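You operate a simulated robot arm through the tools that you are given. There is no shell and no other tool.

You are at the controls of a simulated two-armed robot. One attempt, no reset.

## Task
Pick up the full refill bottle marked "cream" from the handle end of the blue trolley's deck with one hand, pass it to the other hand and put it on the top of the steel desk. Set down upright: full refill bottle.
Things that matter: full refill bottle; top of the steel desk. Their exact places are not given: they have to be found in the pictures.

Only the result counts: the job must be done as asked and must still hold three seconds after the hand-in. Knocking over, shifting, dropping, spilling or breaking anything else fails it.

## Robot
Two 7-joint arms with two-finger parallel grippers on one trunk, on a base that moves. Base frame: it is fixed to the floor where the robot stands at the start and does not move with it; the origin is under the middle of the robot, x ahead of it, y to its left, z up. Readings come in mm, rad, newtons and seconds.
The left shoulder is at the start at [124, 171, 1162], the right one opposite. With the tool pointing down near the work surface each hand reaches from about 100 to 860 mm from the robot's upright axis, wherever it stands, measured 20 degrees to its own side. Places, roughly: full refill bottle [750, 2500, 750]; top of the steel desk [-900, 3900, 900]. Payload 4.4 kg a hand.
The TCP of each hand is the grasp point between the finger pads, 23 mm short of the fingertips. In the tool frame z runs along the fingers and y along their closing line. Largest opening 94 mm; finger width 38, thickness 10; the body of the gripper, 54 by 96 mm, starts 39 mm behind the TCP.
Orientation is that of the tool frame in the base frame, as [roll, pitch, yaw] about the fixed x, y, z axes, in that order (R = Rz(yaw) Ry(pitch) Rx(roll)). With the fingers straight down and closing along the base's y, the tool's x points along the base's -x, its y along +y and its z along -z.

## Interface
- The arms move only by the tool nudge_tool. It takes "left_motion", "right_motion" or both (then of equal length, played together; a hand with none holds still); each is a list of rows, each a list of 6 numbers: the shift along the tool's x, y, z in m, then the turn, a rotation vector about the tool's x, y, z in degrees. In form: [[x, y, z, rx, ry, rz], ...]. A call has 1 to 20 rows; each row shifts and turns the commanded pose from where the row before left it, along the tool's axes as they then stand. "left_grip" and "right_grip" are, for a hand that has rows, the gripper command, from -1 (shut) to 1 (fully open), values between in proportion, set as the call begins (left out, the last holds). Each row takes 0.2 s and may step no farther than 50 mm and 0.15 rad from the row before; otherwise, or with a gripper value out of range, the whole call is refused. A pose out of reach is approached as far as the arm can. The call stops where the force on the tool passes 40 N (or 10 N more than at its start, if that is more) or the arm is blocked; 0.2 s more then pass. The fingers move at their own pace (about 72 mm/s each) and stop on an object; they squeeze with about 37 N. The grip force told is the motor's: it shows also when the fingers shut on nothing. Time passes only in rows, and 0.2 s behind the last, so rows that do not move let the fingers close. It gives the time, the measured TCP pose, the force on the tool (base axes), the opening and the grip force at its end, in the units of the frame above (readings bear some noise), with the torque about the TCP (base axes, N m) and any sound that the robot's microphone picked up.
- Cameras (640 x 400 px; columns grow to the right, rows downward): "scene" is now at [235.2, 6.2, 1291.6]; the picture's right is [0.07, -1.00, 0.00], its down [-0.67, -0.05, -0.74] and it looks along [0.74, 0.06, -0.67] (base axes); focal length 267 px, centre (320, 200). "left" rides on the left gripper at [86, -16, -74] in its tool frame; the picture's right is [0.18, 0.98, 0.00], its down [-0.58, 0.11, -0.81] and it looks along [-0.79, 0.15, 0.59] (tool axes); focal length 243 px, centre (320, 200). "right" rides on the right gripper at [86, 16, -74] in its tool frame; the picture's right is [-0.18, 0.98, 0.00], its down [-0.58, -0.11, -0.81] and it looks along [-0.79, -0.15, 0.59] (tool axes); focal length 243 px, centre (320, 200).
- snapshot(camera): a new picture of that camera. It takes no simulated time.
- lift_body(by): moves the trunk up (or, below 0, down) by that many mm; the arms and the scene camera ride with it, the base frame stays. It gives what a move gives, with no picture.
- base_move(legs): drives the robot by 1 to 6 legs, each [ahead, left, turn to the left] in mm, mm and rad, along the robot's own axes; the way and the turn of a leg run together, so that a leg with both is an arc; at most 1500 mm and 3.142 rad a leg. The arms and the cameras ride along, it lands a little off, and it stops where it bumps. It gives what a move gives.
- pan_tilt(pan, tilt): turns the head with the scene camera to pan (to the left, within 1.396 rad either way) and tilt (down, from -0.506 to 1.204), counted from straight ahead of the robot (the tilt from the chest, where the trunk bows). It gives what a move gives.
- pixel_to_xyz(camera, pixels): for up to 12 pixels [column, row] of the newest picture of that camera ("zoom" is the newest enlarged one), the place [x, y, z] in the base frame of the surface seen there, good to about 3 mm. It takes no simulated time.
- enlarge(camera, box): a new picture of the part [left, top, right, bottom] of that camera's present view, enlarged. It takes no simulated time.
- sign_off(): hands the job in; it is judged then, once.

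Leave the grippers open and the arms clear of the work at the hand-in unless told otherwise.

The tools are called after "Emit:" as name(argument=value, ...) on one line, values as JSON. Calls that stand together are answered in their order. nudge_tool: Moves the arms, as the interface text tells. Its arguments: {"type":"object","properties":{"left_motion":{"type":"array","items":{"type":"array","items":{"type":"number"}}},"left_grip":{"type":"number"},"right_motion":{"type":"array","items":{"type":"array","items":{"type":"number"}}},"right_grip":{"type":"number"}},"required":[]} The other tools are called the same way: lift_body (by) moves the trunk up or down; base_move (legs) drives the base; pan_tilt (pan, tilt) turns the head that bears the scene camera; snapshot (camera) takes a picture; pixel_to_xyz (camera, pixels) gives the place of the surface under pixels of a picture; enlarge (camera, box) takes an enlarged picture of a part of a camera's view; sign_off () hands the job in.

At the start:

```text
clock: 0.0
left_tool_pos: [623.3, 197.4, 933.2]
left_tcp_rot: [-3.14, 0.0, 3.139]
left_ft_force: [-0.1, 0.1, -0.5]
left_torque: [0.01, 0.01, -0.02]
left_width: 93.9
left_grasp_force: 0.0
right_tool_pos: [599.6, -209.1, 921.9]
right_tcp_rot: [3.14, 0.0, -3.141]
right_ft_force: [0.5, 0.0, 0.3]
right_torque: [0.01, 0.0, -0.01]
right_width: 94.0
right_grasp_force: 0.3
trunk travel left (down, up): [-175.0, 213.0]
robot x, y, heading: [-1.3, 2.3, -0.003]
head pan, tilt (commanded): [0.075, 0.74]
```

scene: 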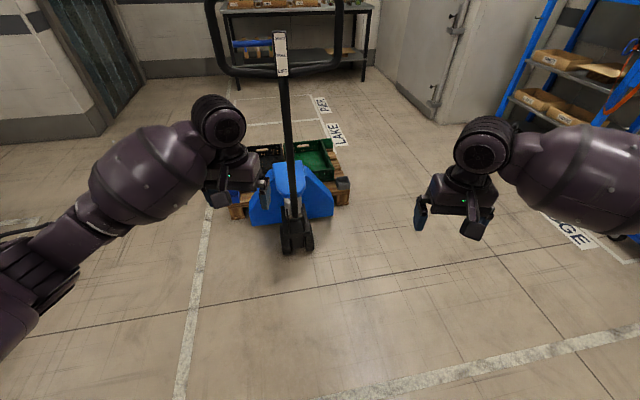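
right: 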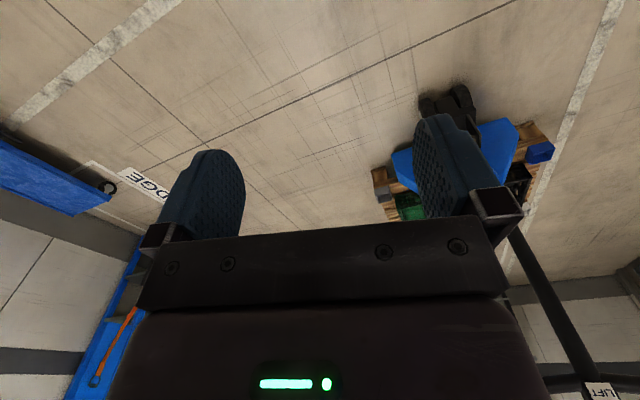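
left: 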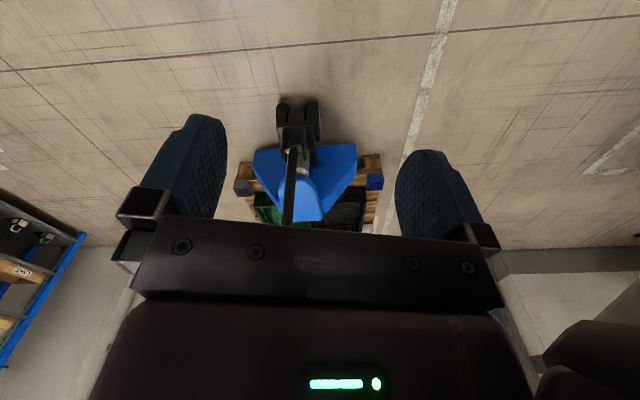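

The first view shows a pallet truck ahead, with no trolley in sight. The bottle should be to my left, so I'll pan the head that way and look.

Emit:
pan_tilt(pan=1.25, tilt=0.3)

```text
clock: 1.4
left_tool_pos: [624.2, 197.5, 933.0]
left_tcp_rot: [3.14, 0.0, -3.141]
left_ft_force: [-0.1, -0.6, -0.6]
left_torque: [0.01, 0.04, -0.03]
left_width: 94.2
left_grasp_force: 0.1
right_tool_pos: [599.3, -208.5, 922.6]
right_tcp_rot: [-3.141, -0.001, 3.141]
right_ft_force: [-0.2, 0.8, -0.2]
right_torque: [-0.01, -0.03, -0.02]
right_width: 94.0
right_grasp_force: 0.1
trunk travel left (down, up): [-175.0, 213.0]
robot x, y, heading: [0.1, -0.5, 0.001]
head pan, tilt (commanded): [1.25, 0.3]
```

The head is now turned left, so I'll take a scene picture.

Emit:
snapshot(camera="scene")

```text
taken
```

scene: 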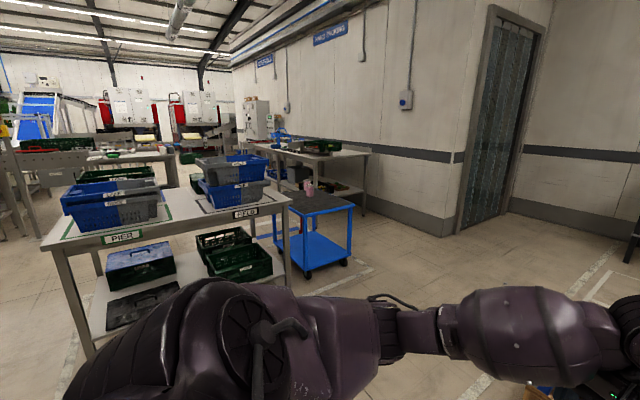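

A blue trolley with a dark deck shows around (315,215), with pink objects near (308,187). I'll enlarge that area.

Emit:
enlarge(camera="scene", box=[220, 120, 400, 280])

Emit:
pixel_to_xyz(camera="scene", pixels=[[308, 187], [315, 205], [345, 206], [290, 196], [350, 155], [312, 156], [80, 235], [270, 200], [340, 270], [400, 250]])

```text
2.50 times, centred on (310, 200) of scene
```

zoom: 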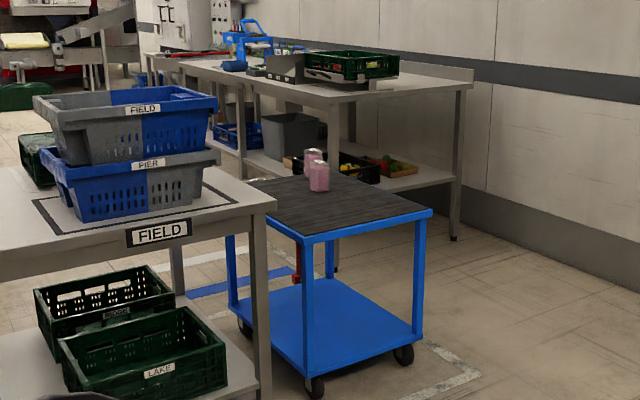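

```text
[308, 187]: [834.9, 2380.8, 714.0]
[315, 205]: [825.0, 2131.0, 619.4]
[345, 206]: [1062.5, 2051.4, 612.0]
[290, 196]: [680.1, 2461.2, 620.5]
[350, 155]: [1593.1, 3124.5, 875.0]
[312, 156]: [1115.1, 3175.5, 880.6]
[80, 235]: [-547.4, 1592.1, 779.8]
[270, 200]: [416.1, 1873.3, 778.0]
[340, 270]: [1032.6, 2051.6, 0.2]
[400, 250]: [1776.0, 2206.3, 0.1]
```

The trolley deck is at z≈620 and holds two pinkish bottles. Before turning the base, I'll look ahead to locate the pallet truck and check clearance.

Emit:
pan_tilt(pan=0.3, tilt=0.5)

Emit:
snapshot(camera="scene")

Emit:
pixel_to_xyz(camera="scene", pixels=[[320, 100], [380, 200], [380, 240], [330, 250], [420, 250], [200, 200], [100, 200]])

```text
clock: 2.6
left_tool_pos: [623.9, 197.3, 932.7]
left_tcp_rot: [-3.14, 0.0, -3.141]
left_ft_force: [-0.9, 0.2, 0.1]
left_torque: [0.02, 0.03, 0.01]
left_width: 93.8
left_grasp_force: 0.0
right_tool_pos: [600.9, -208.7, 921.8]
right_tcp_rot: [3.141, 0.001, 3.14]
right_ft_force: [1.1, 0.1, -0.1]
right_torque: [0.01, -0.01, 0.02]
right_width: 94.0
right_grasp_force: 0.0
trunk travel left (down, up): [-175.0, 213.0]
robot x, y, heading: [-0.8, -3.0, 0.001]
head pan, tilt (commanded): [0.3, 0.499]
```

```text
taken
```

scene: 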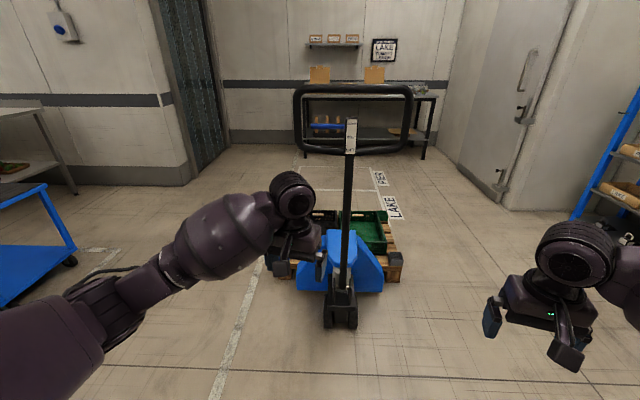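

```text
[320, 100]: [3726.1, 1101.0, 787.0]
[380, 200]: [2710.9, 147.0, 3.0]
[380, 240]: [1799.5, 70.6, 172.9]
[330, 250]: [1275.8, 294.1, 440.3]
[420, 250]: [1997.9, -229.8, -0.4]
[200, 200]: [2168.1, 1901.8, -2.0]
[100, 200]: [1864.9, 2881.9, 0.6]
```

I'll check the pallet truck's handle and wheel positions.

Emit:
pixel_to_xyz(camera="scene", pixels=[[350, 150], [349, 200], [341, 315], [340, 290], [298, 120], [411, 120], [315, 280], [350, 88], [375, 280]])

```text
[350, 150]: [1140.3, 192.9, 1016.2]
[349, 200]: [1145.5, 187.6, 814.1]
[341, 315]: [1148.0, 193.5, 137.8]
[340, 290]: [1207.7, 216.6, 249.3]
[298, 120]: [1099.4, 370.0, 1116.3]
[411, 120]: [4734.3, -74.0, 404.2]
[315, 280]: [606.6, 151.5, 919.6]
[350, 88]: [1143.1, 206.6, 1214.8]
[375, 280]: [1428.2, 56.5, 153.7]
```

The handle sits at about x=1100 and y=0 to 370, outside my turning radius of about 650. I'll turn left on the spot to face +y.

Emit:
base_move(legs=[[0, 0, 1.57]])

Emit:
pan_tilt(pan=0.0, tilt=0.25)

Emit:
snapshot(camera="scene")

```text
clock: 6.8
left_tool_pos: [-181.3, 628.6, 933.7]
left_tcp_rot: [-3.141, 0.001, -1.596]
left_ft_force: [-1.6, 0.3, -0.6]
left_torque: [0.0, 0.02, 0.0]
left_width: 93.8
left_grasp_force: 0.0
right_tool_pos: [224.6, 593.7, 922.5]
right_tcp_rot: [3.141, 0.0, -1.598]
right_ft_force: [0.4, -1.3, 0.6]
right_torque: [0.01, 0.03, -0.01]
right_width: 94.1
right_grasp_force: 0.1
trunk travel left (down, up): [-175.0, 213.0]
robot x, y, heading: [2.0, -2.7, 1.549]
head pan, tilt (commanded): [0.3, 0.499]
```

```text
clock: 7.6
left_tool_pos: [-181.0, 629.4, 932.0]
left_tcp_rot: [-3.141, 0.0, -1.598]
left_ft_force: [0.0, 0.7, -0.1]
left_torque: [-0.03, 0.02, 0.02]
left_width: 94.2
left_grasp_force: 0.1
right_tool_pos: [225.4, 595.6, 922.4]
right_tcp_rot: [-3.141, 0.0, -1.596]
right_ft_force: [0.5, 0.2, 0.4]
right_torque: [0.02, 0.0, -0.03]
right_width: 94.0
right_grasp_force: 0.1
trunk travel left (down, up): [-175.0, 213.0]
robot x, y, heading: [-3.5, -0.6, 1.544]
head pan, tilt (commanded): [0.0, 0.25]
```

```text
taken
```

scene: 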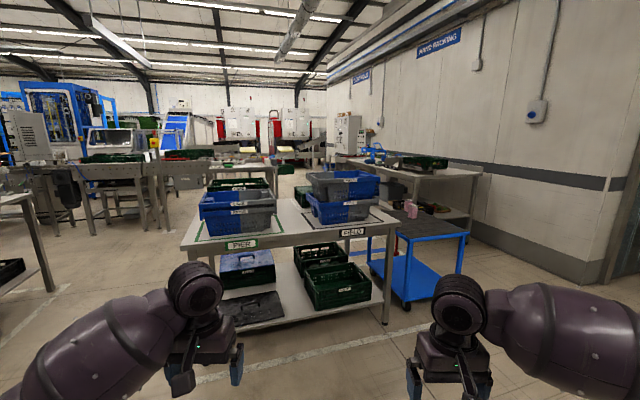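

The steel desk should be around pixel (250,161). I'll enlarge there and around the trolley.

Emit:
enlarge(camera="scene", box=[150, 110, 330, 220])

Emit:
pixel_to_xyz(camera="scene", pixels=[[222, 171], [262, 170], [240, 160], [205, 180], [270, 190], [195, 155], [110, 170], [415, 205], [395, 235], [460, 240], [25, 200]])

Emit:
enlarge(camera="scene", box=[340, 130, 500, 230])

```text
3.56 times, centred on (240, 165) of scene
```

zoom: 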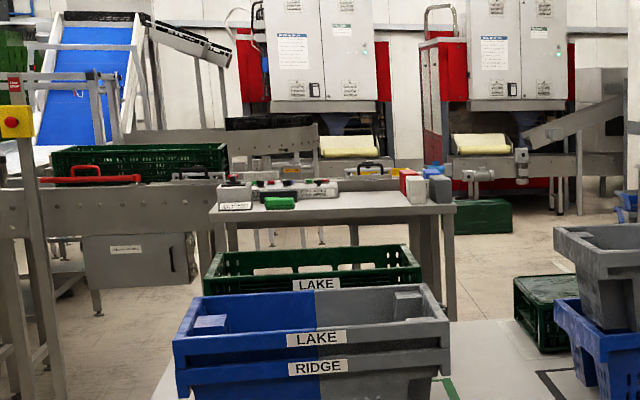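

```text
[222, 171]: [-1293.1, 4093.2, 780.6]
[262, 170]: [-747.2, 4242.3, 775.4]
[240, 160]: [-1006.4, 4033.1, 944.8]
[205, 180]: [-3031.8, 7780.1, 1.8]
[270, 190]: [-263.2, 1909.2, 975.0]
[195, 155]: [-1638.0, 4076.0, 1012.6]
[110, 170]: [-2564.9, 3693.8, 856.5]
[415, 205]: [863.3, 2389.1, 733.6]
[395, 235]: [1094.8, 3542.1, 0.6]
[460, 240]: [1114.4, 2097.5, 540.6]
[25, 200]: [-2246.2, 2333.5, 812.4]
```

```text
4.00 times, centred on (420, 180) of scene
```

zoom: 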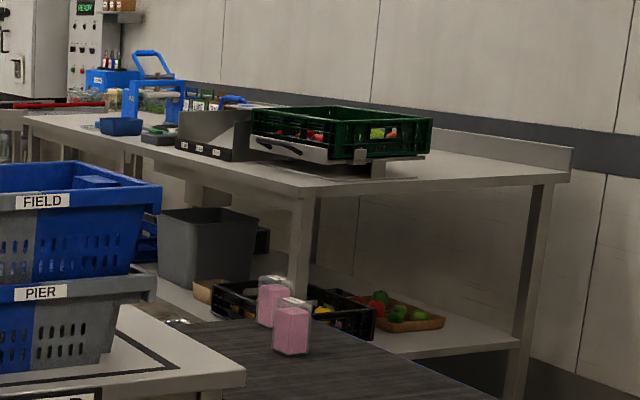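

The desk at about (-1000, 4000) has a steel top with items on it. Next I'll measure the sorting table's front corners so I can plan the drive to the trolley.

Emit:
pixel_to_xyz(camera="scene", pixels=[[188, 242], [390, 222], [240, 228], [350, 215], [388, 320], [404, 300], [372, 260], [462, 233], [350, 350], [399, 222], [470, 232]])

```text
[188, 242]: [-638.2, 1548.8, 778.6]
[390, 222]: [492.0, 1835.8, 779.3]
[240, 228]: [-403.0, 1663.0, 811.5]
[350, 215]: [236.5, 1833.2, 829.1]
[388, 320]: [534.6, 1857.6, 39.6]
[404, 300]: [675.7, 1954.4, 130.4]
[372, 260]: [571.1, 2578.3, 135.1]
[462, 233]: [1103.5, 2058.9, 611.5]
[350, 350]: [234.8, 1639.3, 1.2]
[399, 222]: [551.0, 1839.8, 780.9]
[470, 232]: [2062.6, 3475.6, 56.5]
```

The table and trolley are turned about 0.24 rad, with the trolley's near edge running from (675,1954) to (1104,2059). I'll drive forward, then diagonally right toward the trolley, passing between the table and the pallet truck.

Emit:
base_move(legs=[[500, 0, 0], [450, -850, 0]])

Emit:
pan_tilt(pan=0.0, tilt=0.45)

Emit:
snapshot(camera="scene")

```text
clock: 17.9
left_tool_pos: [663.7, 1564.3, 934.1]
left_tcp_rot: [3.141, 0.0, -1.566]
left_ft_force: [-0.4, 0.5, -0.6]
left_torque: [0.0, -0.03, 0.01]
left_width: 94.0
left_grasp_force: 0.0
right_tool_pos: [1071.3, 1543.6, 922.1]
right_tcp_rot: [3.14, -0.001, -1.569]
right_ft_force: [0.7, 0.7, 0.6]
right_torque: [0.01, 0.0, -0.01]
right_width: 94.0
right_grasp_force: 0.0
trunk travel left (down, up): [-175.0, 213.0]
robot x, y, heading: [866.0, 941.2, 1.573]
head pan, tilt (commanded): [0.0, 0.25]
```

```text
clock: 18.7
left_tool_pos: [664.2, 1566.9, 933.3]
left_tcp_rot: [3.141, 0.0, -1.567]
left_ft_force: [0.1, 0.5, 1.5]
left_torque: [0.01, -0.01, -0.03]
left_width: 94.1
left_grasp_force: 0.1
right_tool_pos: [1070.5, 1545.2, 922.1]
right_tcp_rot: [3.141, 0.0, -1.567]
right_ft_force: [0.4, 0.5, 0.1]
right_torque: [-0.03, -0.01, -0.03]
right_width: 93.9
right_grasp_force: 0.0
trunk travel left (down, up): [-175.0, 213.0]
robot x, y, heading: [865.4, 943.5, 1.573]
head pan, tilt (commanded): [0.0, 0.45]
```

```text
taken
```

scene: 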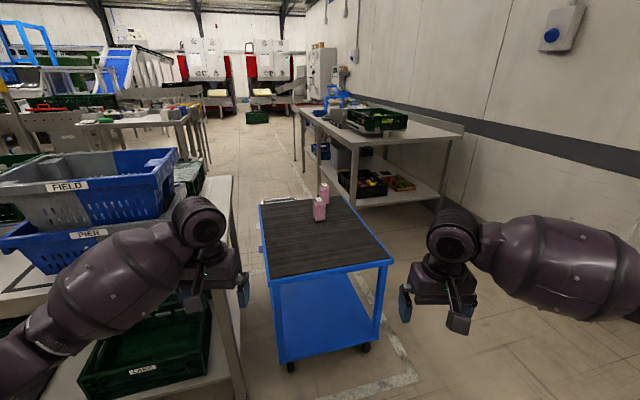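

I now see the trolley with two bottles on its deck at about (319,209) and (324,193). I'll enlarge to read their marks and find the handle.

Emit:
enlarge(camera="scene", box=[280, 165, 370, 230])

Emit:
enlarge(camera="scene", box=[240, 150, 420, 290])

Emit:
pixel_to_xyz(camera="scene", pixels=[[319, 198], [319, 212], [324, 183], [324, 195], [265, 265], [390, 258], [345, 198], [262, 207], [270, 230], [330, 250], [300, 210]])

```text
6.15 times, centred on (325, 198) of scene
```

zoom: 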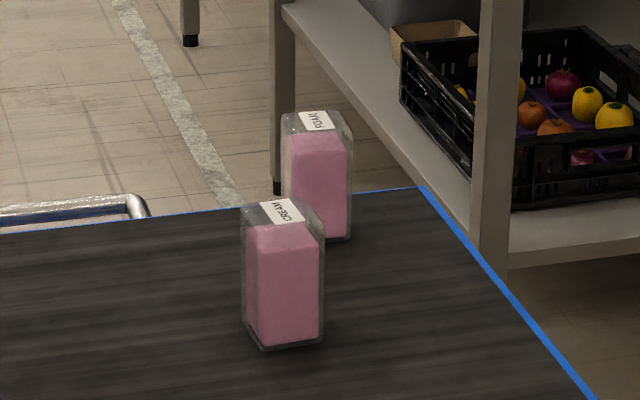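

```text
2.86 times, centred on (330, 220) of scene
```

zoom: 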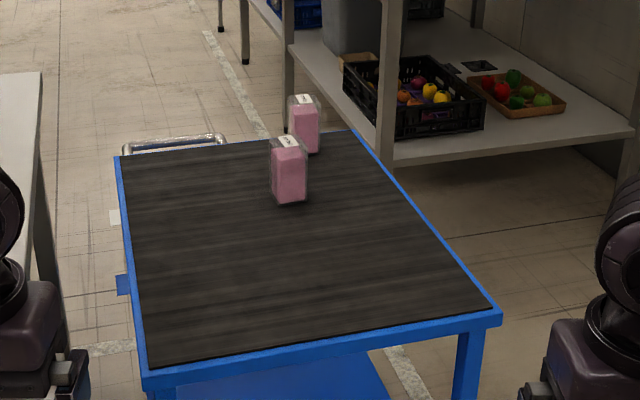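

```text
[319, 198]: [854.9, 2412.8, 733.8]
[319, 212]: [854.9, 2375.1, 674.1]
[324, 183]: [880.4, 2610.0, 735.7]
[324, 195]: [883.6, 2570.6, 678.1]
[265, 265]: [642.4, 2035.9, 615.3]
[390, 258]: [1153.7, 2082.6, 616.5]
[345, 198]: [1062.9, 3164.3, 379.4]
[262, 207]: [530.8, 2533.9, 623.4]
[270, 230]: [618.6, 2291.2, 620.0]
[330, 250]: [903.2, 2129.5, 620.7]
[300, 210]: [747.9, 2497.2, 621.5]
```

The near bottle's top label looks like "CREAM" and the far one's like "FOAM". A chrome handle shows at the far end of the trolley. I'll strafe right to keep my left elbow clear of the crates on the sorting table, then move forward for a closer look.

Emit:
base_move(legs=[[0, -220, 0], [550, 0, 0]])

Emit:
pan_tilt(pan=0.25, tilt=0.6)

Emit:
snapshot(camera="scene")

```text
clock: 24.0
left_tool_pos: [887.1, 2118.5, 932.4]
left_tcp_rot: [3.14, -0.001, -1.571]
left_ft_force: [-0.5, -0.3, -0.2]
left_torque: [-0.01, -0.03, 0.0]
left_width: 94.1
left_grasp_force: 0.2
right_tool_pos: [1293.8, 2095.2, 921.5]
right_tcp_rot: [-3.141, 0.0, -1.571]
right_ft_force: [-0.5, 0.6, 0.0]
right_torque: [-0.01, 0.01, -0.02]
right_width: 94.0
right_grasp_force: 0.0
trunk travel left (down, up): [-175.0, 213.0]
robot x, y, heading: [1085.4, 1493.7, 1.575]
head pan, tilt (commanded): [0.0, 0.45]
```

```text
clock: 24.8
left_tool_pos: [885.5, 2119.9, 932.5]
left_tcp_rot: [3.14, 0.001, -1.571]
left_ft_force: [-0.4, 0.1, -0.5]
left_torque: [-0.01, 0.01, -0.03]
left_width: 93.7
left_grasp_force: 0.1
right_tool_pos: [1293.3, 2096.0, 921.3]
right_tcp_rot: [3.142, 0.001, -1.571]
right_ft_force: [0.0, -0.5, 0.3]
right_torque: [0.02, 0.06, 0.02]
right_width: 94.3
right_grasp_force: 0.1
trunk travel left (down, up): [-175.0, 213.0]
robot x, y, heading: [1083.6, 1495.8, 1.569]
head pan, tilt (commanded): [0.25, 0.6]
```

```text
taken
```

scene: 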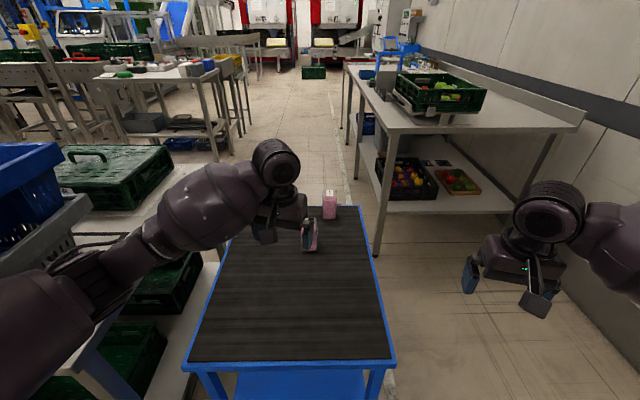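

The left gripper hides the near bottle in this view. I'll use the left wrist camera, which looks forward and down.

Emit:
snapshot(camera="left")

```text
taken
```

left: 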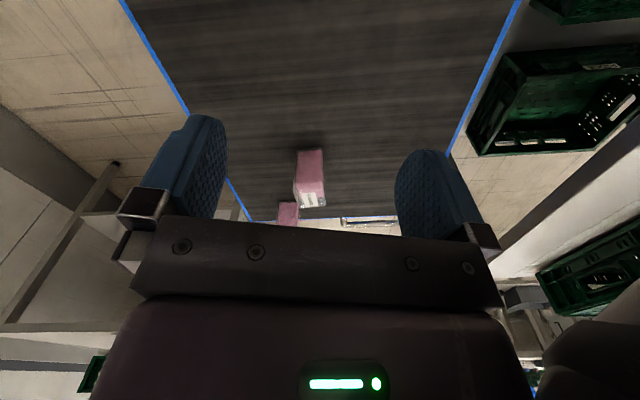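

The wrist view is upside down, with the bottle at about (310,180). I'll enlarge it.

Emit:
enlarge(camera="left", box=[260, 130, 360, 225])

Emit:
pixel_to_xyz(camera="left", pixels=[[297, 152], [321, 152], [310, 170], [295, 188], [325, 188], [312, 200], [296, 205], [325, 205], [288, 213]])

```text
4.21 times, centred on (310, 178) of left
```

zoom: 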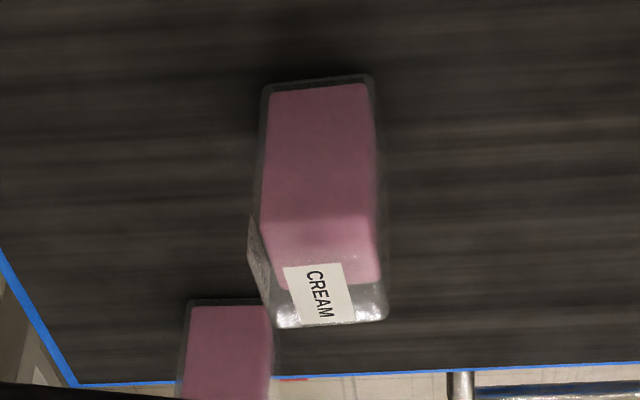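

```text
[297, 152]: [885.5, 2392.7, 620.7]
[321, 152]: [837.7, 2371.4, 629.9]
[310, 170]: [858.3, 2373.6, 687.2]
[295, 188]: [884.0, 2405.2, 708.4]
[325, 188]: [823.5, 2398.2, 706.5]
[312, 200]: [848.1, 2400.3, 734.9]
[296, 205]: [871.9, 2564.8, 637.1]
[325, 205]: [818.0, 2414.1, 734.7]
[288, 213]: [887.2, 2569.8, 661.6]
```

The label does read "CREAM". I'll measure the bottle's faces from the zoom.

Emit:
pixel_to_xyz(camera="zoom", pixels=[[275, 100], [365, 95], [272, 150], [368, 150], [270, 200], [372, 200], [290, 275], [340, 268], [298, 322], [350, 316], [256, 235], [380, 300]])

```text
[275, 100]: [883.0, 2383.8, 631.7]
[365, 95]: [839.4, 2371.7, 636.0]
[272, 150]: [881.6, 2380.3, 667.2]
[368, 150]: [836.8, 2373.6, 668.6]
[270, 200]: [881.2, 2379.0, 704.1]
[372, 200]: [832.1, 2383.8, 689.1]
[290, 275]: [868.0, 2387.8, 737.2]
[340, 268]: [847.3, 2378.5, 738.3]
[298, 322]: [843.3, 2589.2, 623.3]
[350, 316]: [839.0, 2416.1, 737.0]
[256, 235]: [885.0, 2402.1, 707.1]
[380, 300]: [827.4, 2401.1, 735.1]
```

The deck is at z≈620 and the bottle's top at about 736. It is about 62 mm wide and turned about 0.25 rad. I'll look at the desk in the scene view (around (150,75)) to learn its layout before choosing how to grip.

Emit:
enlarge(camera="scene", box=[70, 40, 260, 160])

Emit:
pixel_to_xyz(camera="scene", pixels=[[100, 80], [145, 78], [215, 73], [180, 70], [160, 75], [220, 75], [205, 90], [125, 75], [170, 77], [190, 78], [230, 110]])

```text
3.33 times, centred on (165, 100) of scene
```

zoom: 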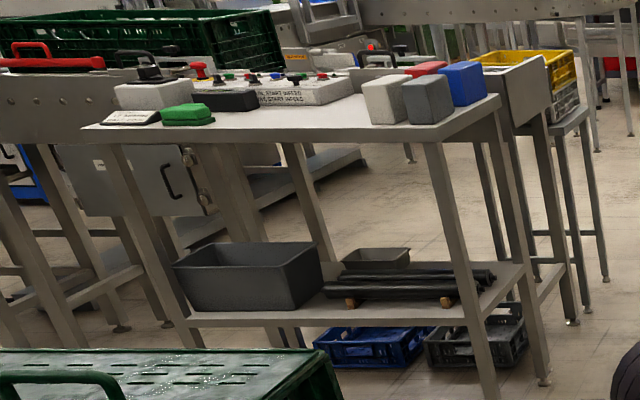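

```text
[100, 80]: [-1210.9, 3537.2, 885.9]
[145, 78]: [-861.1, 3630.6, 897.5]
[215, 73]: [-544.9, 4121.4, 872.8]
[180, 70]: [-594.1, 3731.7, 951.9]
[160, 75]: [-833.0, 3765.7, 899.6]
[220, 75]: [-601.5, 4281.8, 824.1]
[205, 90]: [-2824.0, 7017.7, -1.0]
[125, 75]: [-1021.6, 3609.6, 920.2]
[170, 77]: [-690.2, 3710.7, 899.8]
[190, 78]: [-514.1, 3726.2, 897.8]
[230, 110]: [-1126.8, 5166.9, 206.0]
```

The desk top is at z≈899, with open space at the front middle around (-830, 3700). My plan is for the left hand to pick the bottle from above. The right hand will then take it low and nearly level from the right, and set it on the desk. Before driving closer, I'll look down to see how far my base sticks out relative to the trolley.

Emit:
pan_tilt(pan=0.0, tilt=1.2)

Emit:
snapshot(camera="scene")

```text
clock: 25.8
left_tool_pos: [886.1, 2120.4, 932.1]
left_tcp_rot: [-3.141, -0.001, -1.57]
left_ft_force: [0.4, 0.2, 0.8]
left_torque: [-0.01, 0.03, -0.02]
left_width: 94.0
left_grasp_force: 0.1
right_tool_pos: [1294.6, 2094.9, 922.5]
right_tcp_rot: [3.142, 0.0, -1.571]
right_ft_force: [-0.7, 0.2, 0.1]
right_torque: [0.02, -0.01, 0.01]
right_width: 94.1
right_grasp_force: 0.0
trunk travel left (down, up): [-175.0, 213.0]
robot x, y, heading: [1085.5, 1497.1, 1.572]
head pan, tilt (commanded): [0.0, 1.201]
```

```text
taken
```

scene: 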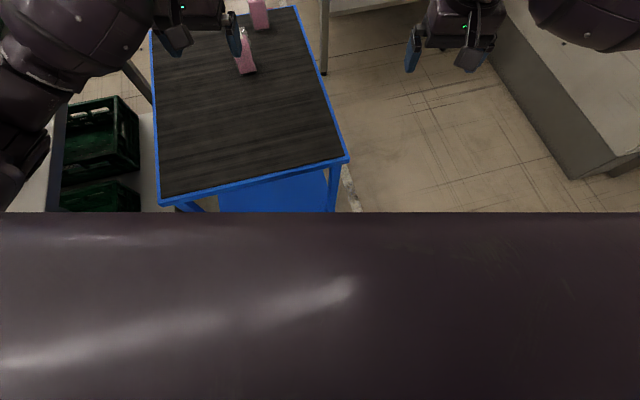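

My own chest blocks the lower half of this view. I'll measure where its front edge lies, along with the trolley corners and bottle points.

Emit:
pixel_to_xyz(camera="scene", pixels=[[320, 220], [320, 300], [346, 158], [164, 196], [152, 40], [300, 12], [335, 205], [245, 72], [250, 40], [258, 70], [238, 72], [630, 165]])

Emit:
enlarge(camera="scene", box=[200, 0, 320, 90])

```text
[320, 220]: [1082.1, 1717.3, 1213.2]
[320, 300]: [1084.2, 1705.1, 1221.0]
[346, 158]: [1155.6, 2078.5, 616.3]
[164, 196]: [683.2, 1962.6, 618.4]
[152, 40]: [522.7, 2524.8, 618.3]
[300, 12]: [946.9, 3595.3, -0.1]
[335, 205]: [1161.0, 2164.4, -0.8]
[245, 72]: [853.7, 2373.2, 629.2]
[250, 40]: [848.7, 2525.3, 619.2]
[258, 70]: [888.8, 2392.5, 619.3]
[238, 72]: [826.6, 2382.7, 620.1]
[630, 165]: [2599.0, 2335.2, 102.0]
```

```text
4.44 times, centred on (260, 45) of scene
```

zoom: 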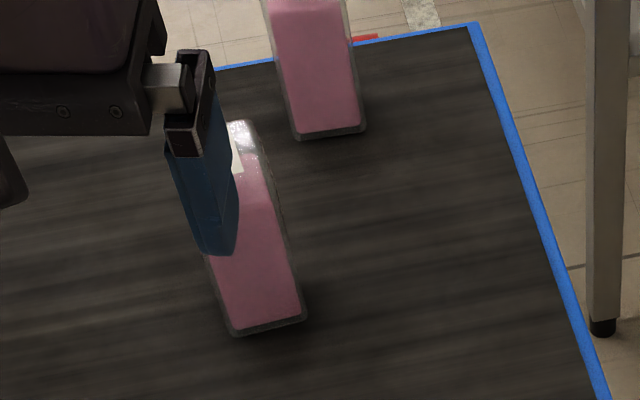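

The trolley's near edge runs from (683,1963) to (1156,2079) and my chest front is about 230 mm ahead of my axis. I'll drive 140 mm forward, which leaves about 410 mm to the trolley edge and puts the bottle about 800 mm away.

Emit:
base_move(legs=[[140, 0, 0]])

```text
clock: 27.1
left_tool_pos: [887.8, 2258.6, 932.0]
left_tcp_rot: [-3.141, 0.0, -1.575]
left_ft_force: [-0.1, 0.4, 0.2]
left_torque: [0.02, -0.03, 0.03]
left_width: 94.1
left_grasp_force: 0.1
right_tool_pos: [1294.2, 2235.3, 921.6]
right_tcp_rot: [3.141, 0.0, -1.572]
right_ft_force: [0.5, 1.3, -0.9]
right_torque: [0.01, 0.01, 0.01]
right_width: 94.3
right_grasp_force: 0.2
trunk travel left (down, up): [-175.0, 213.0]
robot x, y, heading: [1085.4, 1631.7, 1.572]
head pan, tilt (commanded): [0.0, 1.201]
```

I'll turn the left hand about its vertical axis by about 75.6° in 9 rows of 8.4°. That puts its closing line along the bottle's long-trolley axis and its camera to the left.

Emit:
nudge_tool(left_motion=[[0, 0, 0, 0, 0, 8.4], [0, 0, 0, 0, 0, 8.4], [0, 0, 0, 0, 0, 8.4], [0, 0, 0, 0, 0, 8.4], [0, 0, 0, 0, 0, 8.4], [0, 0, 0, 0, 0, 8.4], [0, 0, 0, 0, 0, 8.4], [0, 0, 0, 0, 0, 8.4], [0, 0, 0, 0, 0, 8.4]], left_grip=1)

```text
clock: 29.1
left_tool_pos: [887.8, 2258.5, 934.8]
left_tcp_rot: [-3.141, -0.001, -2.896]
left_ft_force: [0.7, -0.3, -0.4]
left_torque: [0.0, -0.03, 0.02]
left_width: 94.2
left_grasp_force: 0.0
right_tool_pos: [1293.5, 2234.6, 923.4]
right_tcp_rot: [3.139, 0.0, -1.573]
right_ft_force: [0.2, 1.9, 0.7]
right_torque: [0.02, 0.03, 0.0]
right_width: 93.8
right_grasp_force: 0.1
trunk travel left (down, up): [-175.0, 213.0]
robot x, y, heading: [1081.2, 1632.4, 1.57]
head pan, tilt (commanded): [0.0, 1.201]
```

The yaw is now -2.896, as planned. I'll point the scene camera at the bottle and take a picture.

Emit:
pan_tilt(pan=0.25, tilt=0.8)

Emit:
snapshot(camera="scene")

Emit:
snapshot(camera="left")

```text
clock: 30.0
left_tool_pos: [887.3, 2258.2, 933.6]
left_tcp_rot: [-3.141, 0.0, -2.89]
left_ft_force: [-0.7, 0.2, -0.4]
left_torque: [0.01, 0.02, 0.01]
left_width: 93.9
left_grasp_force: 0.1
right_tool_pos: [1293.7, 2234.3, 921.7]
right_tcp_rot: [-3.139, -0.001, -1.574]
right_ft_force: [0.0, 0.2, 1.0]
right_torque: [0.02, 0.01, 0.02]
right_width: 94.3
right_grasp_force: 0.1
trunk travel left (down, up): [-175.0, 213.0]
robot x, y, heading: [1081.6, 1631.5, 1.564]
head pan, tilt (commanded): [0.25, 0.799]
```

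```text
taken
```

scene: 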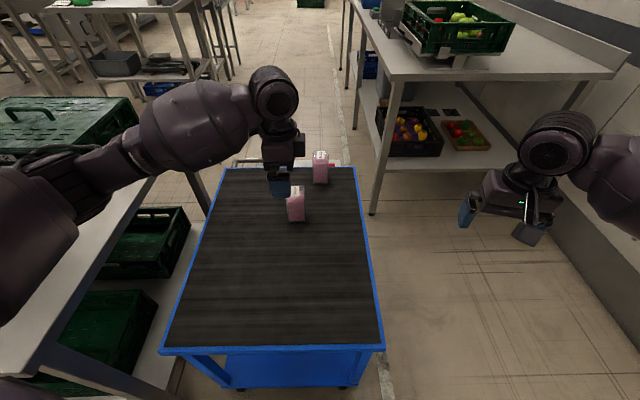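

```text
taken
```

left: 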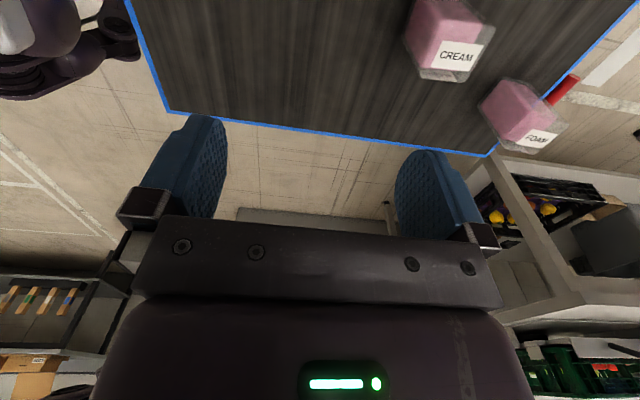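

The wrist view confirms the near bottle is CREAM and the other is FOAM. I'll enlarge both views to measure the cream bottle's footprint.

Emit:
enlarge(camera="left", box=[380, 0, 580, 160])

Emit:
pixel_to_xyz(camera="left", pixels=[[418, 73], [475, 80], [483, 40], [430, 35], [485, 25], [470, 75], [430, 70], [450, 60], [416, 45], [440, 10], [478, 60]])

Emit:
enlarge(camera="scene", box=[260, 140, 350, 230])

```text
2.50 times, centred on (480, 80) of left
```

zoom: 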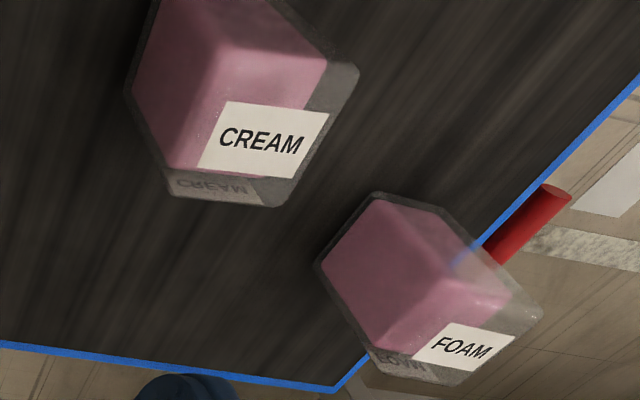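

```text
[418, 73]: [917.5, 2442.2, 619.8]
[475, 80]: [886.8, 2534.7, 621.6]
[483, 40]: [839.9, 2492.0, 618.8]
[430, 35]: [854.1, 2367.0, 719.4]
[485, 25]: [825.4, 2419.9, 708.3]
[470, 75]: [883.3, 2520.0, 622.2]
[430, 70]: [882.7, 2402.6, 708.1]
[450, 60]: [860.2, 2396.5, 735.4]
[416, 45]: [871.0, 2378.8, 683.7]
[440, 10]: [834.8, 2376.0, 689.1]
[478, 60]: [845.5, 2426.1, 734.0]
```

```text
4.44 times, centred on (305, 185) of scene
```

zoom: 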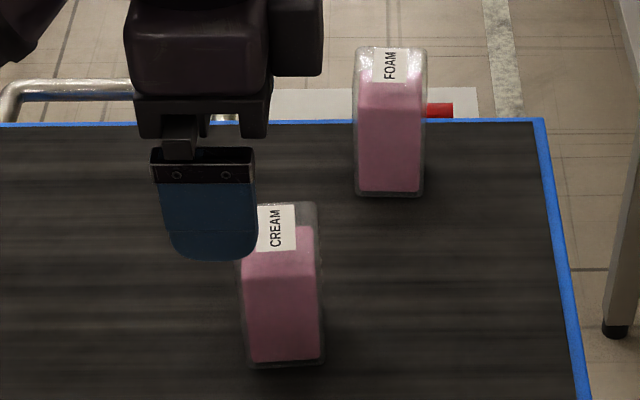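

I'll measure the label corners on the cream bottle's top, plus points on its sides and on the scene view's front face.

Emit:
pixel_to_xyz(camera="left", pixels=[[445, 43], [480, 47], [467, 70], [434, 66], [490, 30], [425, 76], [455, 80], [459, 81], [466, 78], [422, 70], [405, 35], [493, 32]])

Emit:
pixel_to_xyz(camera="zoom", pixels=[[250, 360], [318, 355], [244, 300], [320, 290], [283, 355], [283, 210], [310, 215], [315, 240], [300, 206], [322, 250], [285, 270]])

```text
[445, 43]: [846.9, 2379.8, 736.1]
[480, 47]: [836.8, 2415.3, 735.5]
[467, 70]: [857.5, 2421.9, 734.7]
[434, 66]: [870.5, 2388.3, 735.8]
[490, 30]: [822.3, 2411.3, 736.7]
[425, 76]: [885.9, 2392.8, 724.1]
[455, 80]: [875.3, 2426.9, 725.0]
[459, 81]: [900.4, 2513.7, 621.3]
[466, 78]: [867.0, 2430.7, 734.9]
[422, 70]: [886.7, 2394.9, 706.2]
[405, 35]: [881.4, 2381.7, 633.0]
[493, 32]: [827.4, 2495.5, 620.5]
```

```text
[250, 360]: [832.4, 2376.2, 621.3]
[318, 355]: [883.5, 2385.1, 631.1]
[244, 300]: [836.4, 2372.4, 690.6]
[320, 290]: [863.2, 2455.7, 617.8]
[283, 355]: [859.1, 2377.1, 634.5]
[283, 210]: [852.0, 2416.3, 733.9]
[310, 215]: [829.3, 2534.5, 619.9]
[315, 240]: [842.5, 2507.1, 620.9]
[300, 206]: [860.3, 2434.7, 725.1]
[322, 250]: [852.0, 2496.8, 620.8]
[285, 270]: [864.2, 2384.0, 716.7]
```

The cream bottle's centre works out at about (853.5, 2401). It measures about 60×60 mm, its top is at z≈735 and its yaw is about 0.28 rad. I'll move the left hand above it at the current height.

Emit:
nudge_tool(left_motion=[[0, 0, 0, 0, 0, -2.0], [-0.0017, 0.0366, 0, 0, 0, 0], [0, 0.0366, 0, 0, 0, 0], [0, 0.0366, 0, 0, 0, 0], [0, 0.0366, 0, 0, 0, 0], [0, 0, 0, 0, 0, 0]], left_grip=1)

Emit:
snapshot(camera="left")

Emit:
snapshot(camera="scene")

```text
clock: 31.4
left_tool_pos: [848.8, 2400.7, 930.9]
left_tcp_rot: [-3.141, -0.001, -2.857]
left_ft_force: [-0.2, 0.0, 0.5]
left_torque: [-0.03, -0.01, -0.02]
left_width: 94.0
left_grasp_force: 0.0
right_tool_pos: [1294.8, 2233.8, 922.1]
right_tcp_rot: [3.141, -0.002, -1.573]
right_ft_force: [0.3, 0.5, -0.1]
right_torque: [-0.01, -0.02, 0.02]
right_width: 94.2
right_grasp_force: 0.1
trunk travel left (down, up): [-175.0, 213.0]
robot x, y, heading: [1081.7, 1631.0, 1.57]
head pan, tilt (commanded): [0.25, 0.799]
```

```text
taken
```

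left: 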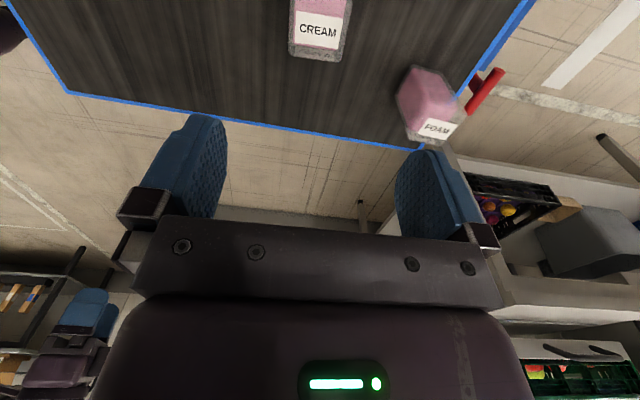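

```text
taken
```

scene: 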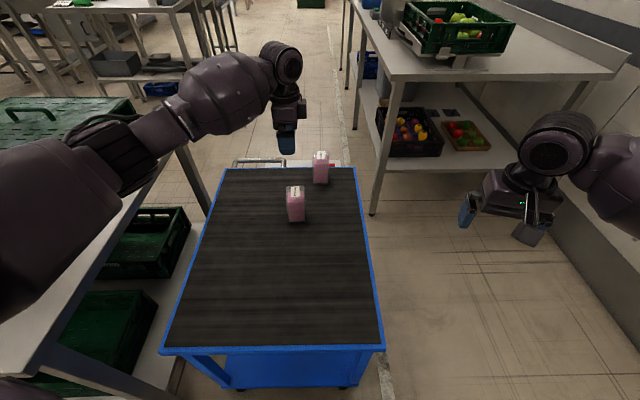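

The hand is above the bottle and the bottle looks square to the gripper. I'll zoom in on the bottle top in both views to refine the centre.

Emit:
enlarge(camera="left", box=[270, 0, 370, 70])

Emit:
pixel_to_xyz(camera="zoom", pixels=[[130, 30], [510, 30], [180, 100], [460, 100], [180, 300], [460, 300], [320, 340], [320, 150]])

Emit:
enlarge(camera="scene", box=[265, 170, 345, 230])

```text
5.71 times, centred on (320, 35) of left
```

zoom: 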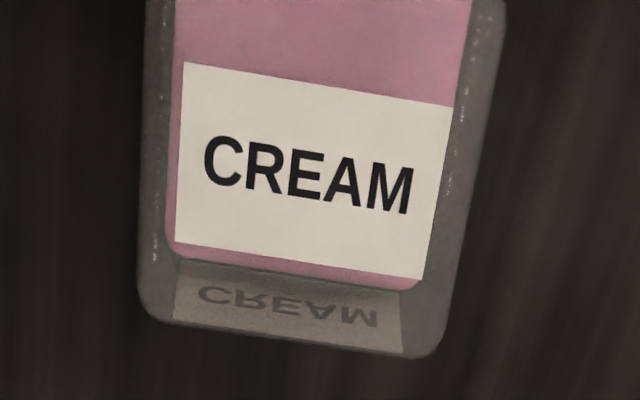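

```text
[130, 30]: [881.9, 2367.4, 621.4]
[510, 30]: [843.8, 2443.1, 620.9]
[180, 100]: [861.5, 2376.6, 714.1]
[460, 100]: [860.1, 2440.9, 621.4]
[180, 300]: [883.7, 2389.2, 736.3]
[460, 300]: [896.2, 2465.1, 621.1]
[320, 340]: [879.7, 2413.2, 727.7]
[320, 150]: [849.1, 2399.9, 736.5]
```

```text
6.67 times, centred on (305, 200) of scene
```

zoom: 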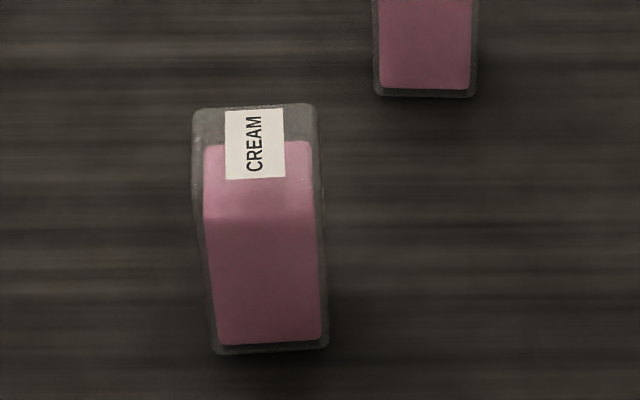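

I'll query the top-face corners in this zoomed scene view.

Emit:
pixel_to_xyz(camera="zoom", pixels=[[200, 118], [312, 112], [228, 114], [282, 112], [228, 176], [283, 176], [198, 170], [318, 170], [222, 345], [322, 342], [200, 220], [320, 215]])

```text
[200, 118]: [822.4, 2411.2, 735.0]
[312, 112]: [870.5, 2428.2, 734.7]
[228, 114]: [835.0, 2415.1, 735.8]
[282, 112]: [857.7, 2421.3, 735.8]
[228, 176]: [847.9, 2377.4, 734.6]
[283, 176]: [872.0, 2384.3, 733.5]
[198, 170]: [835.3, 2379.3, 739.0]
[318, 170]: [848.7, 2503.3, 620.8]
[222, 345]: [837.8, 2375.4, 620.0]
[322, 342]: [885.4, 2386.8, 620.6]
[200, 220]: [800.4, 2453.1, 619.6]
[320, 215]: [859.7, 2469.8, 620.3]
```

The refined centre is (854, 2400), so the hand is only about 2 mm off along its closing line, and the 5 mm offset along tool x is intended. I'll lower the open hand over the bottle to a TCP height of about 711.

Emit:
nudge_tool(left_motion=[[0, -0.0018, 0.04, 0, 0, 0], [0, 0, 0.04, 0, 0, 0], [0, 0, 0.04, 0, 0, 0], [0, 0, 0.03, 0, 0, 0], [0, 0, 0.03, 0, 0, 0], [0, 0, 0.02, 0, 0, 0], [0, 0, 0, 0, 0, 0]], left_grip=1)

Emit:
snapshot(camera="scene")

Emit:
snapshot(camera="left")

```text
clock: 33.0
left_tool_pos: [850.4, 2396.5, 733.5]
left_tcp_rot: [3.141, -0.001, -2.857]
left_ft_force: [0.2, 0.0, 0.0]
left_torque: [0.0, 0.06, 0.03]
left_width: 94.0
left_grasp_force: 0.1
right_tool_pos: [1293.8, 2234.2, 922.3]
right_tcp_rot: [3.14, 0.0, -1.571]
right_ft_force: [-0.4, 0.2, 0.4]
right_torque: [-0.02, 0.0, 0.0]
right_width: 93.5
right_grasp_force: 0.1
trunk travel left (down, up): [-175.0, 213.0]
robot x, y, heading: [1081.8, 1632.5, 1.569]
head pan, tilt (commanded): [0.25, 0.799]
```

```text
taken
```

scene: 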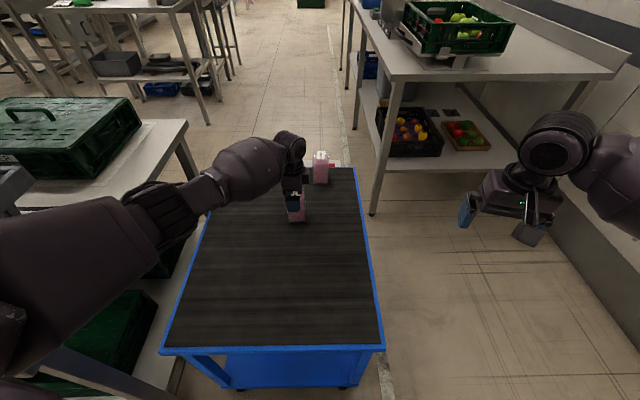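

```text
taken
```

left: 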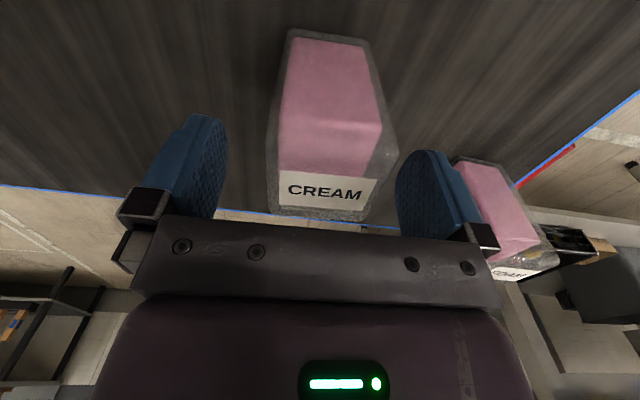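

The hand is at z=733 with no contact. The bottle seems a little toward the right finger, so I'll measure the bottle faces and finger pads from this wrist view before going lower.

Emit:
pixel_to_xyz(camera="left", pixels=[[285, 130], [372, 130], [280, 165], [380, 165], [290, 190], [370, 190], [325, 190], [215, 170], [405, 180], [325, 60], [278, 200], [388, 170]])

Emit:
enlarge(camera="scene", box=[260, 120, 350, 240])

```text
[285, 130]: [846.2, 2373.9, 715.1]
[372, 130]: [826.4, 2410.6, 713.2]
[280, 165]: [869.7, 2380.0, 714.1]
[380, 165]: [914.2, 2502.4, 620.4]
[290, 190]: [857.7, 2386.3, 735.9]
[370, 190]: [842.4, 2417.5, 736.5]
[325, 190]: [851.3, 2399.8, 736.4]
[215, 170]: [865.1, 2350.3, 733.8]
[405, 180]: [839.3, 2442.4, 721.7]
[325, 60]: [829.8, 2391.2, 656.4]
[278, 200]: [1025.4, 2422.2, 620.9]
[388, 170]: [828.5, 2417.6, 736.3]
```

```text
3.33 times, centred on (305, 180) of scene
```

zoom: 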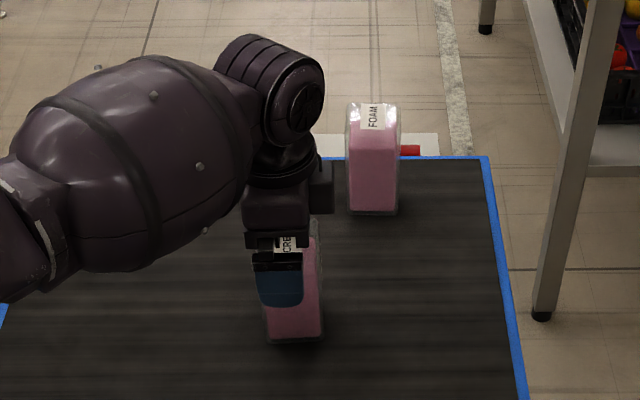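

The finger pads are centred at (852,2396) and the bottle at (854,2400). I'll shift 2.5 mm along the closing line and lower another 20 mm, keeping the hand open.

Emit:
nudge_tool(left_motion=[[0, 0.0025, 0.01, 0, 0, 0], [0, 0, 0.011, 0, 0, 0], [0, 0, 0, 0, 0, 0], [0, 0, 0, 0, 0, 0]], left_grip=1)

Emit:
snapshot(camera="left")

```text
clock: 34.0
left_tool_pos: [848.2, 2399.4, 711.6]
left_tcp_rot: [-3.142, 0.001, -2.857]
left_ft_force: [0.2, -0.1, -0.5]
left_torque: [0.0, 0.01, -0.05]
left_width: 94.0
left_grasp_force: 0.1
right_tool_pos: [1294.1, 2234.9, 922.6]
right_tcp_rot: [-3.141, 0.001, -1.574]
right_ft_force: [-0.3, 0.2, -0.1]
right_torque: [-0.02, 0.02, 0.03]
right_width: 94.0
right_grasp_force: 0.1
trunk travel left (down, up): [-175.0, 213.0]
robot x, y, heading: [1084.6, 1634.1, 1.564]
head pan, tilt (commanded): [0.25, 0.799]
```

```text
taken
```

left: 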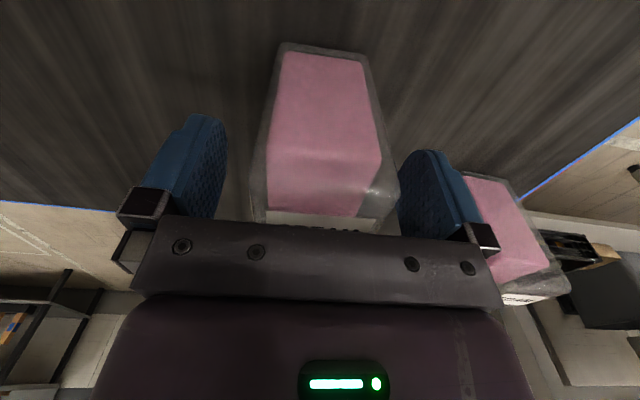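

The TCP is at (848,2399,711.6), with no contact and the bottle between the pads. I'll close the left gripper and let it settle.

Emit:
nudge_tool(left_motion=[[0, 0, 0, 0, 0, 0], [0, 0, 0, 0, 0, 0], [0, 0, 0, 0, 0, 0], [0, 0, 0, 0, 0, 0], [0, 0, 0, 0, 0, 0]], left_grip=-1)

Emit:
snapshot(camera="left")

```text
clock: 35.2
left_tool_pos: [848.1, 2399.1, 712.4]
left_tcp_rot: [-3.14, -0.001, -2.858]
left_ft_force: [-0.5, -0.3, 1.0]
left_torque: [0.11, 0.03, -0.01]
left_width: 57.9
left_grasp_force: 37.3
right_tool_pos: [1293.4, 2234.9, 921.5]
right_tcp_rot: [-3.141, 0.001, -1.572]
right_ft_force: [-0.4, 0.5, -0.3]
right_torque: [0.03, -0.01, 0.03]
right_width: 94.3
right_grasp_force: 0.1
trunk travel left (down, up): [-175.0, 213.0]
robot x, y, heading: [1083.5, 1633.5, 1.57]
head pan, tilt (commanded): [0.25, 0.799]
```

```text
taken
```

left: 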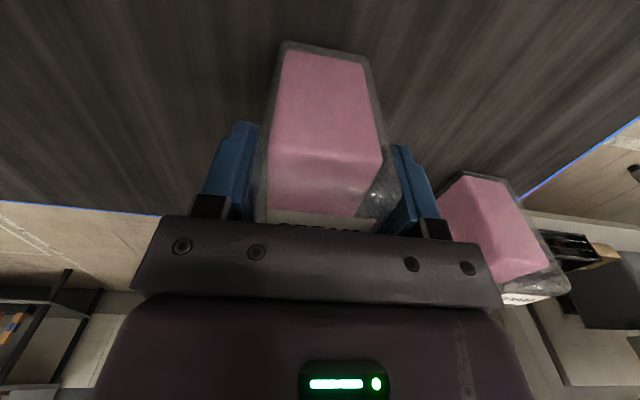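

The gripper is holding the bottle at 57.9 mm with 37 N. I'll lift slowly and check the load.

Emit:
nudge_tool(left_motion=[[0, 0, -0.008, 0, 0, 0], [0, 0, -0.015, 0, 0, 0], [0, 0, -0.02, 0, 0, 0], [0, 0, -0.03, 0, 0, 0], [0, 0, -0.04, 0, 0, 0], [0, 0, -0.04, 0, 0, 0], [0, 0, -0.04, 0, 0, 0], [0, 0, -0.04, 0, 0, 0], [0, 0, -0.03, 0, 0, 0], [0, 0, -0.02, 0, 0, 0]])

Emit:
snapshot(camera="scene")

Emit:
snapshot(camera="left")

```text
clock: 37.4
left_tool_pos: [848.0, 2397.8, 995.9]
left_tcp_rot: [3.141, 0.001, -2.858]
left_ft_force: [0.0, 0.9, -2.7]
left_torque: [-0.03, 0.03, 0.03]
left_width: 57.8
left_grasp_force: 37.4
right_tool_pos: [1293.2, 2234.1, 922.0]
right_tcp_rot: [3.141, 0.0, -1.572]
right_ft_force: [0.5, -0.9, 0.2]
right_torque: [0.02, 0.02, 0.01]
right_width: 94.0
right_grasp_force: 0.1
trunk travel left (down, up): [-175.0, 213.0]
robot x, y, heading: [1085.3, 1636.3, 1.567]
head pan, tilt (commanded): [0.25, 0.799]
```

```text
taken
```

scene: 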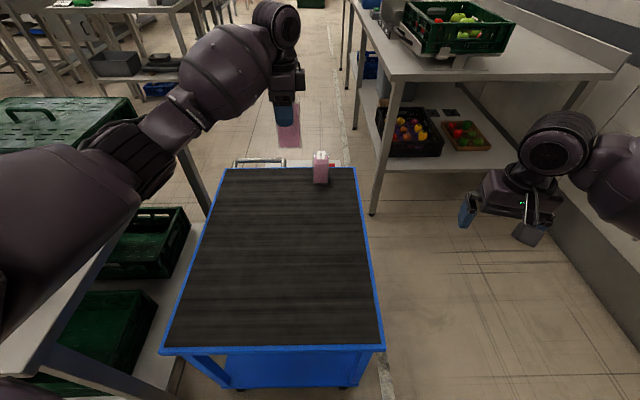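

```text
taken
```

left: 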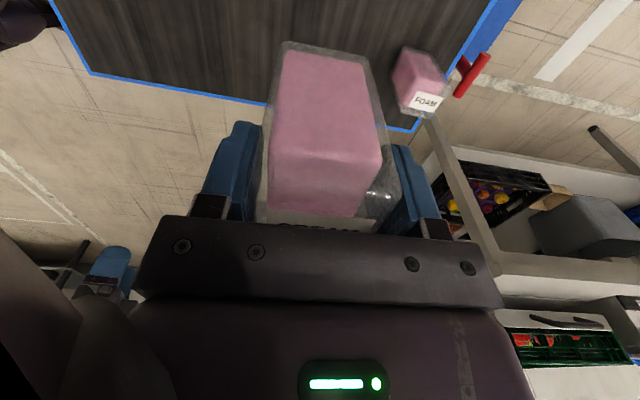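

The bottle is off the deck, with a load of about 2.7 N and no slipping. I'll back straight away from the trolley by 600 mm to get free space for the handover.

Emit:
base_move(legs=[[-600, 0, 0]])

```text
clock: 40.8
left_tool_pos: [848.4, 1803.6, 996.8]
left_tcp_rot: [-3.141, -0.001, -2.856]
left_ft_force: [0.2, 0.1, -2.5]
left_torque: [0.01, -0.02, -0.01]
left_width: 57.7
left_grasp_force: 36.5
right_tool_pos: [1293.0, 1639.2, 921.9]
right_tcp_rot: [3.141, -0.001, -1.57]
right_ft_force: [0.4, -0.9, -0.9]
right_torque: [-0.01, 0.0, 0.03]
right_width: 93.9
right_grasp_force: 0.0
trunk travel left (down, up): [-175.0, 213.0]
robot x, y, heading: [1086.5, 1039.1, 1.569]
head pan, tilt (commanded): [0.25, 0.799]
```

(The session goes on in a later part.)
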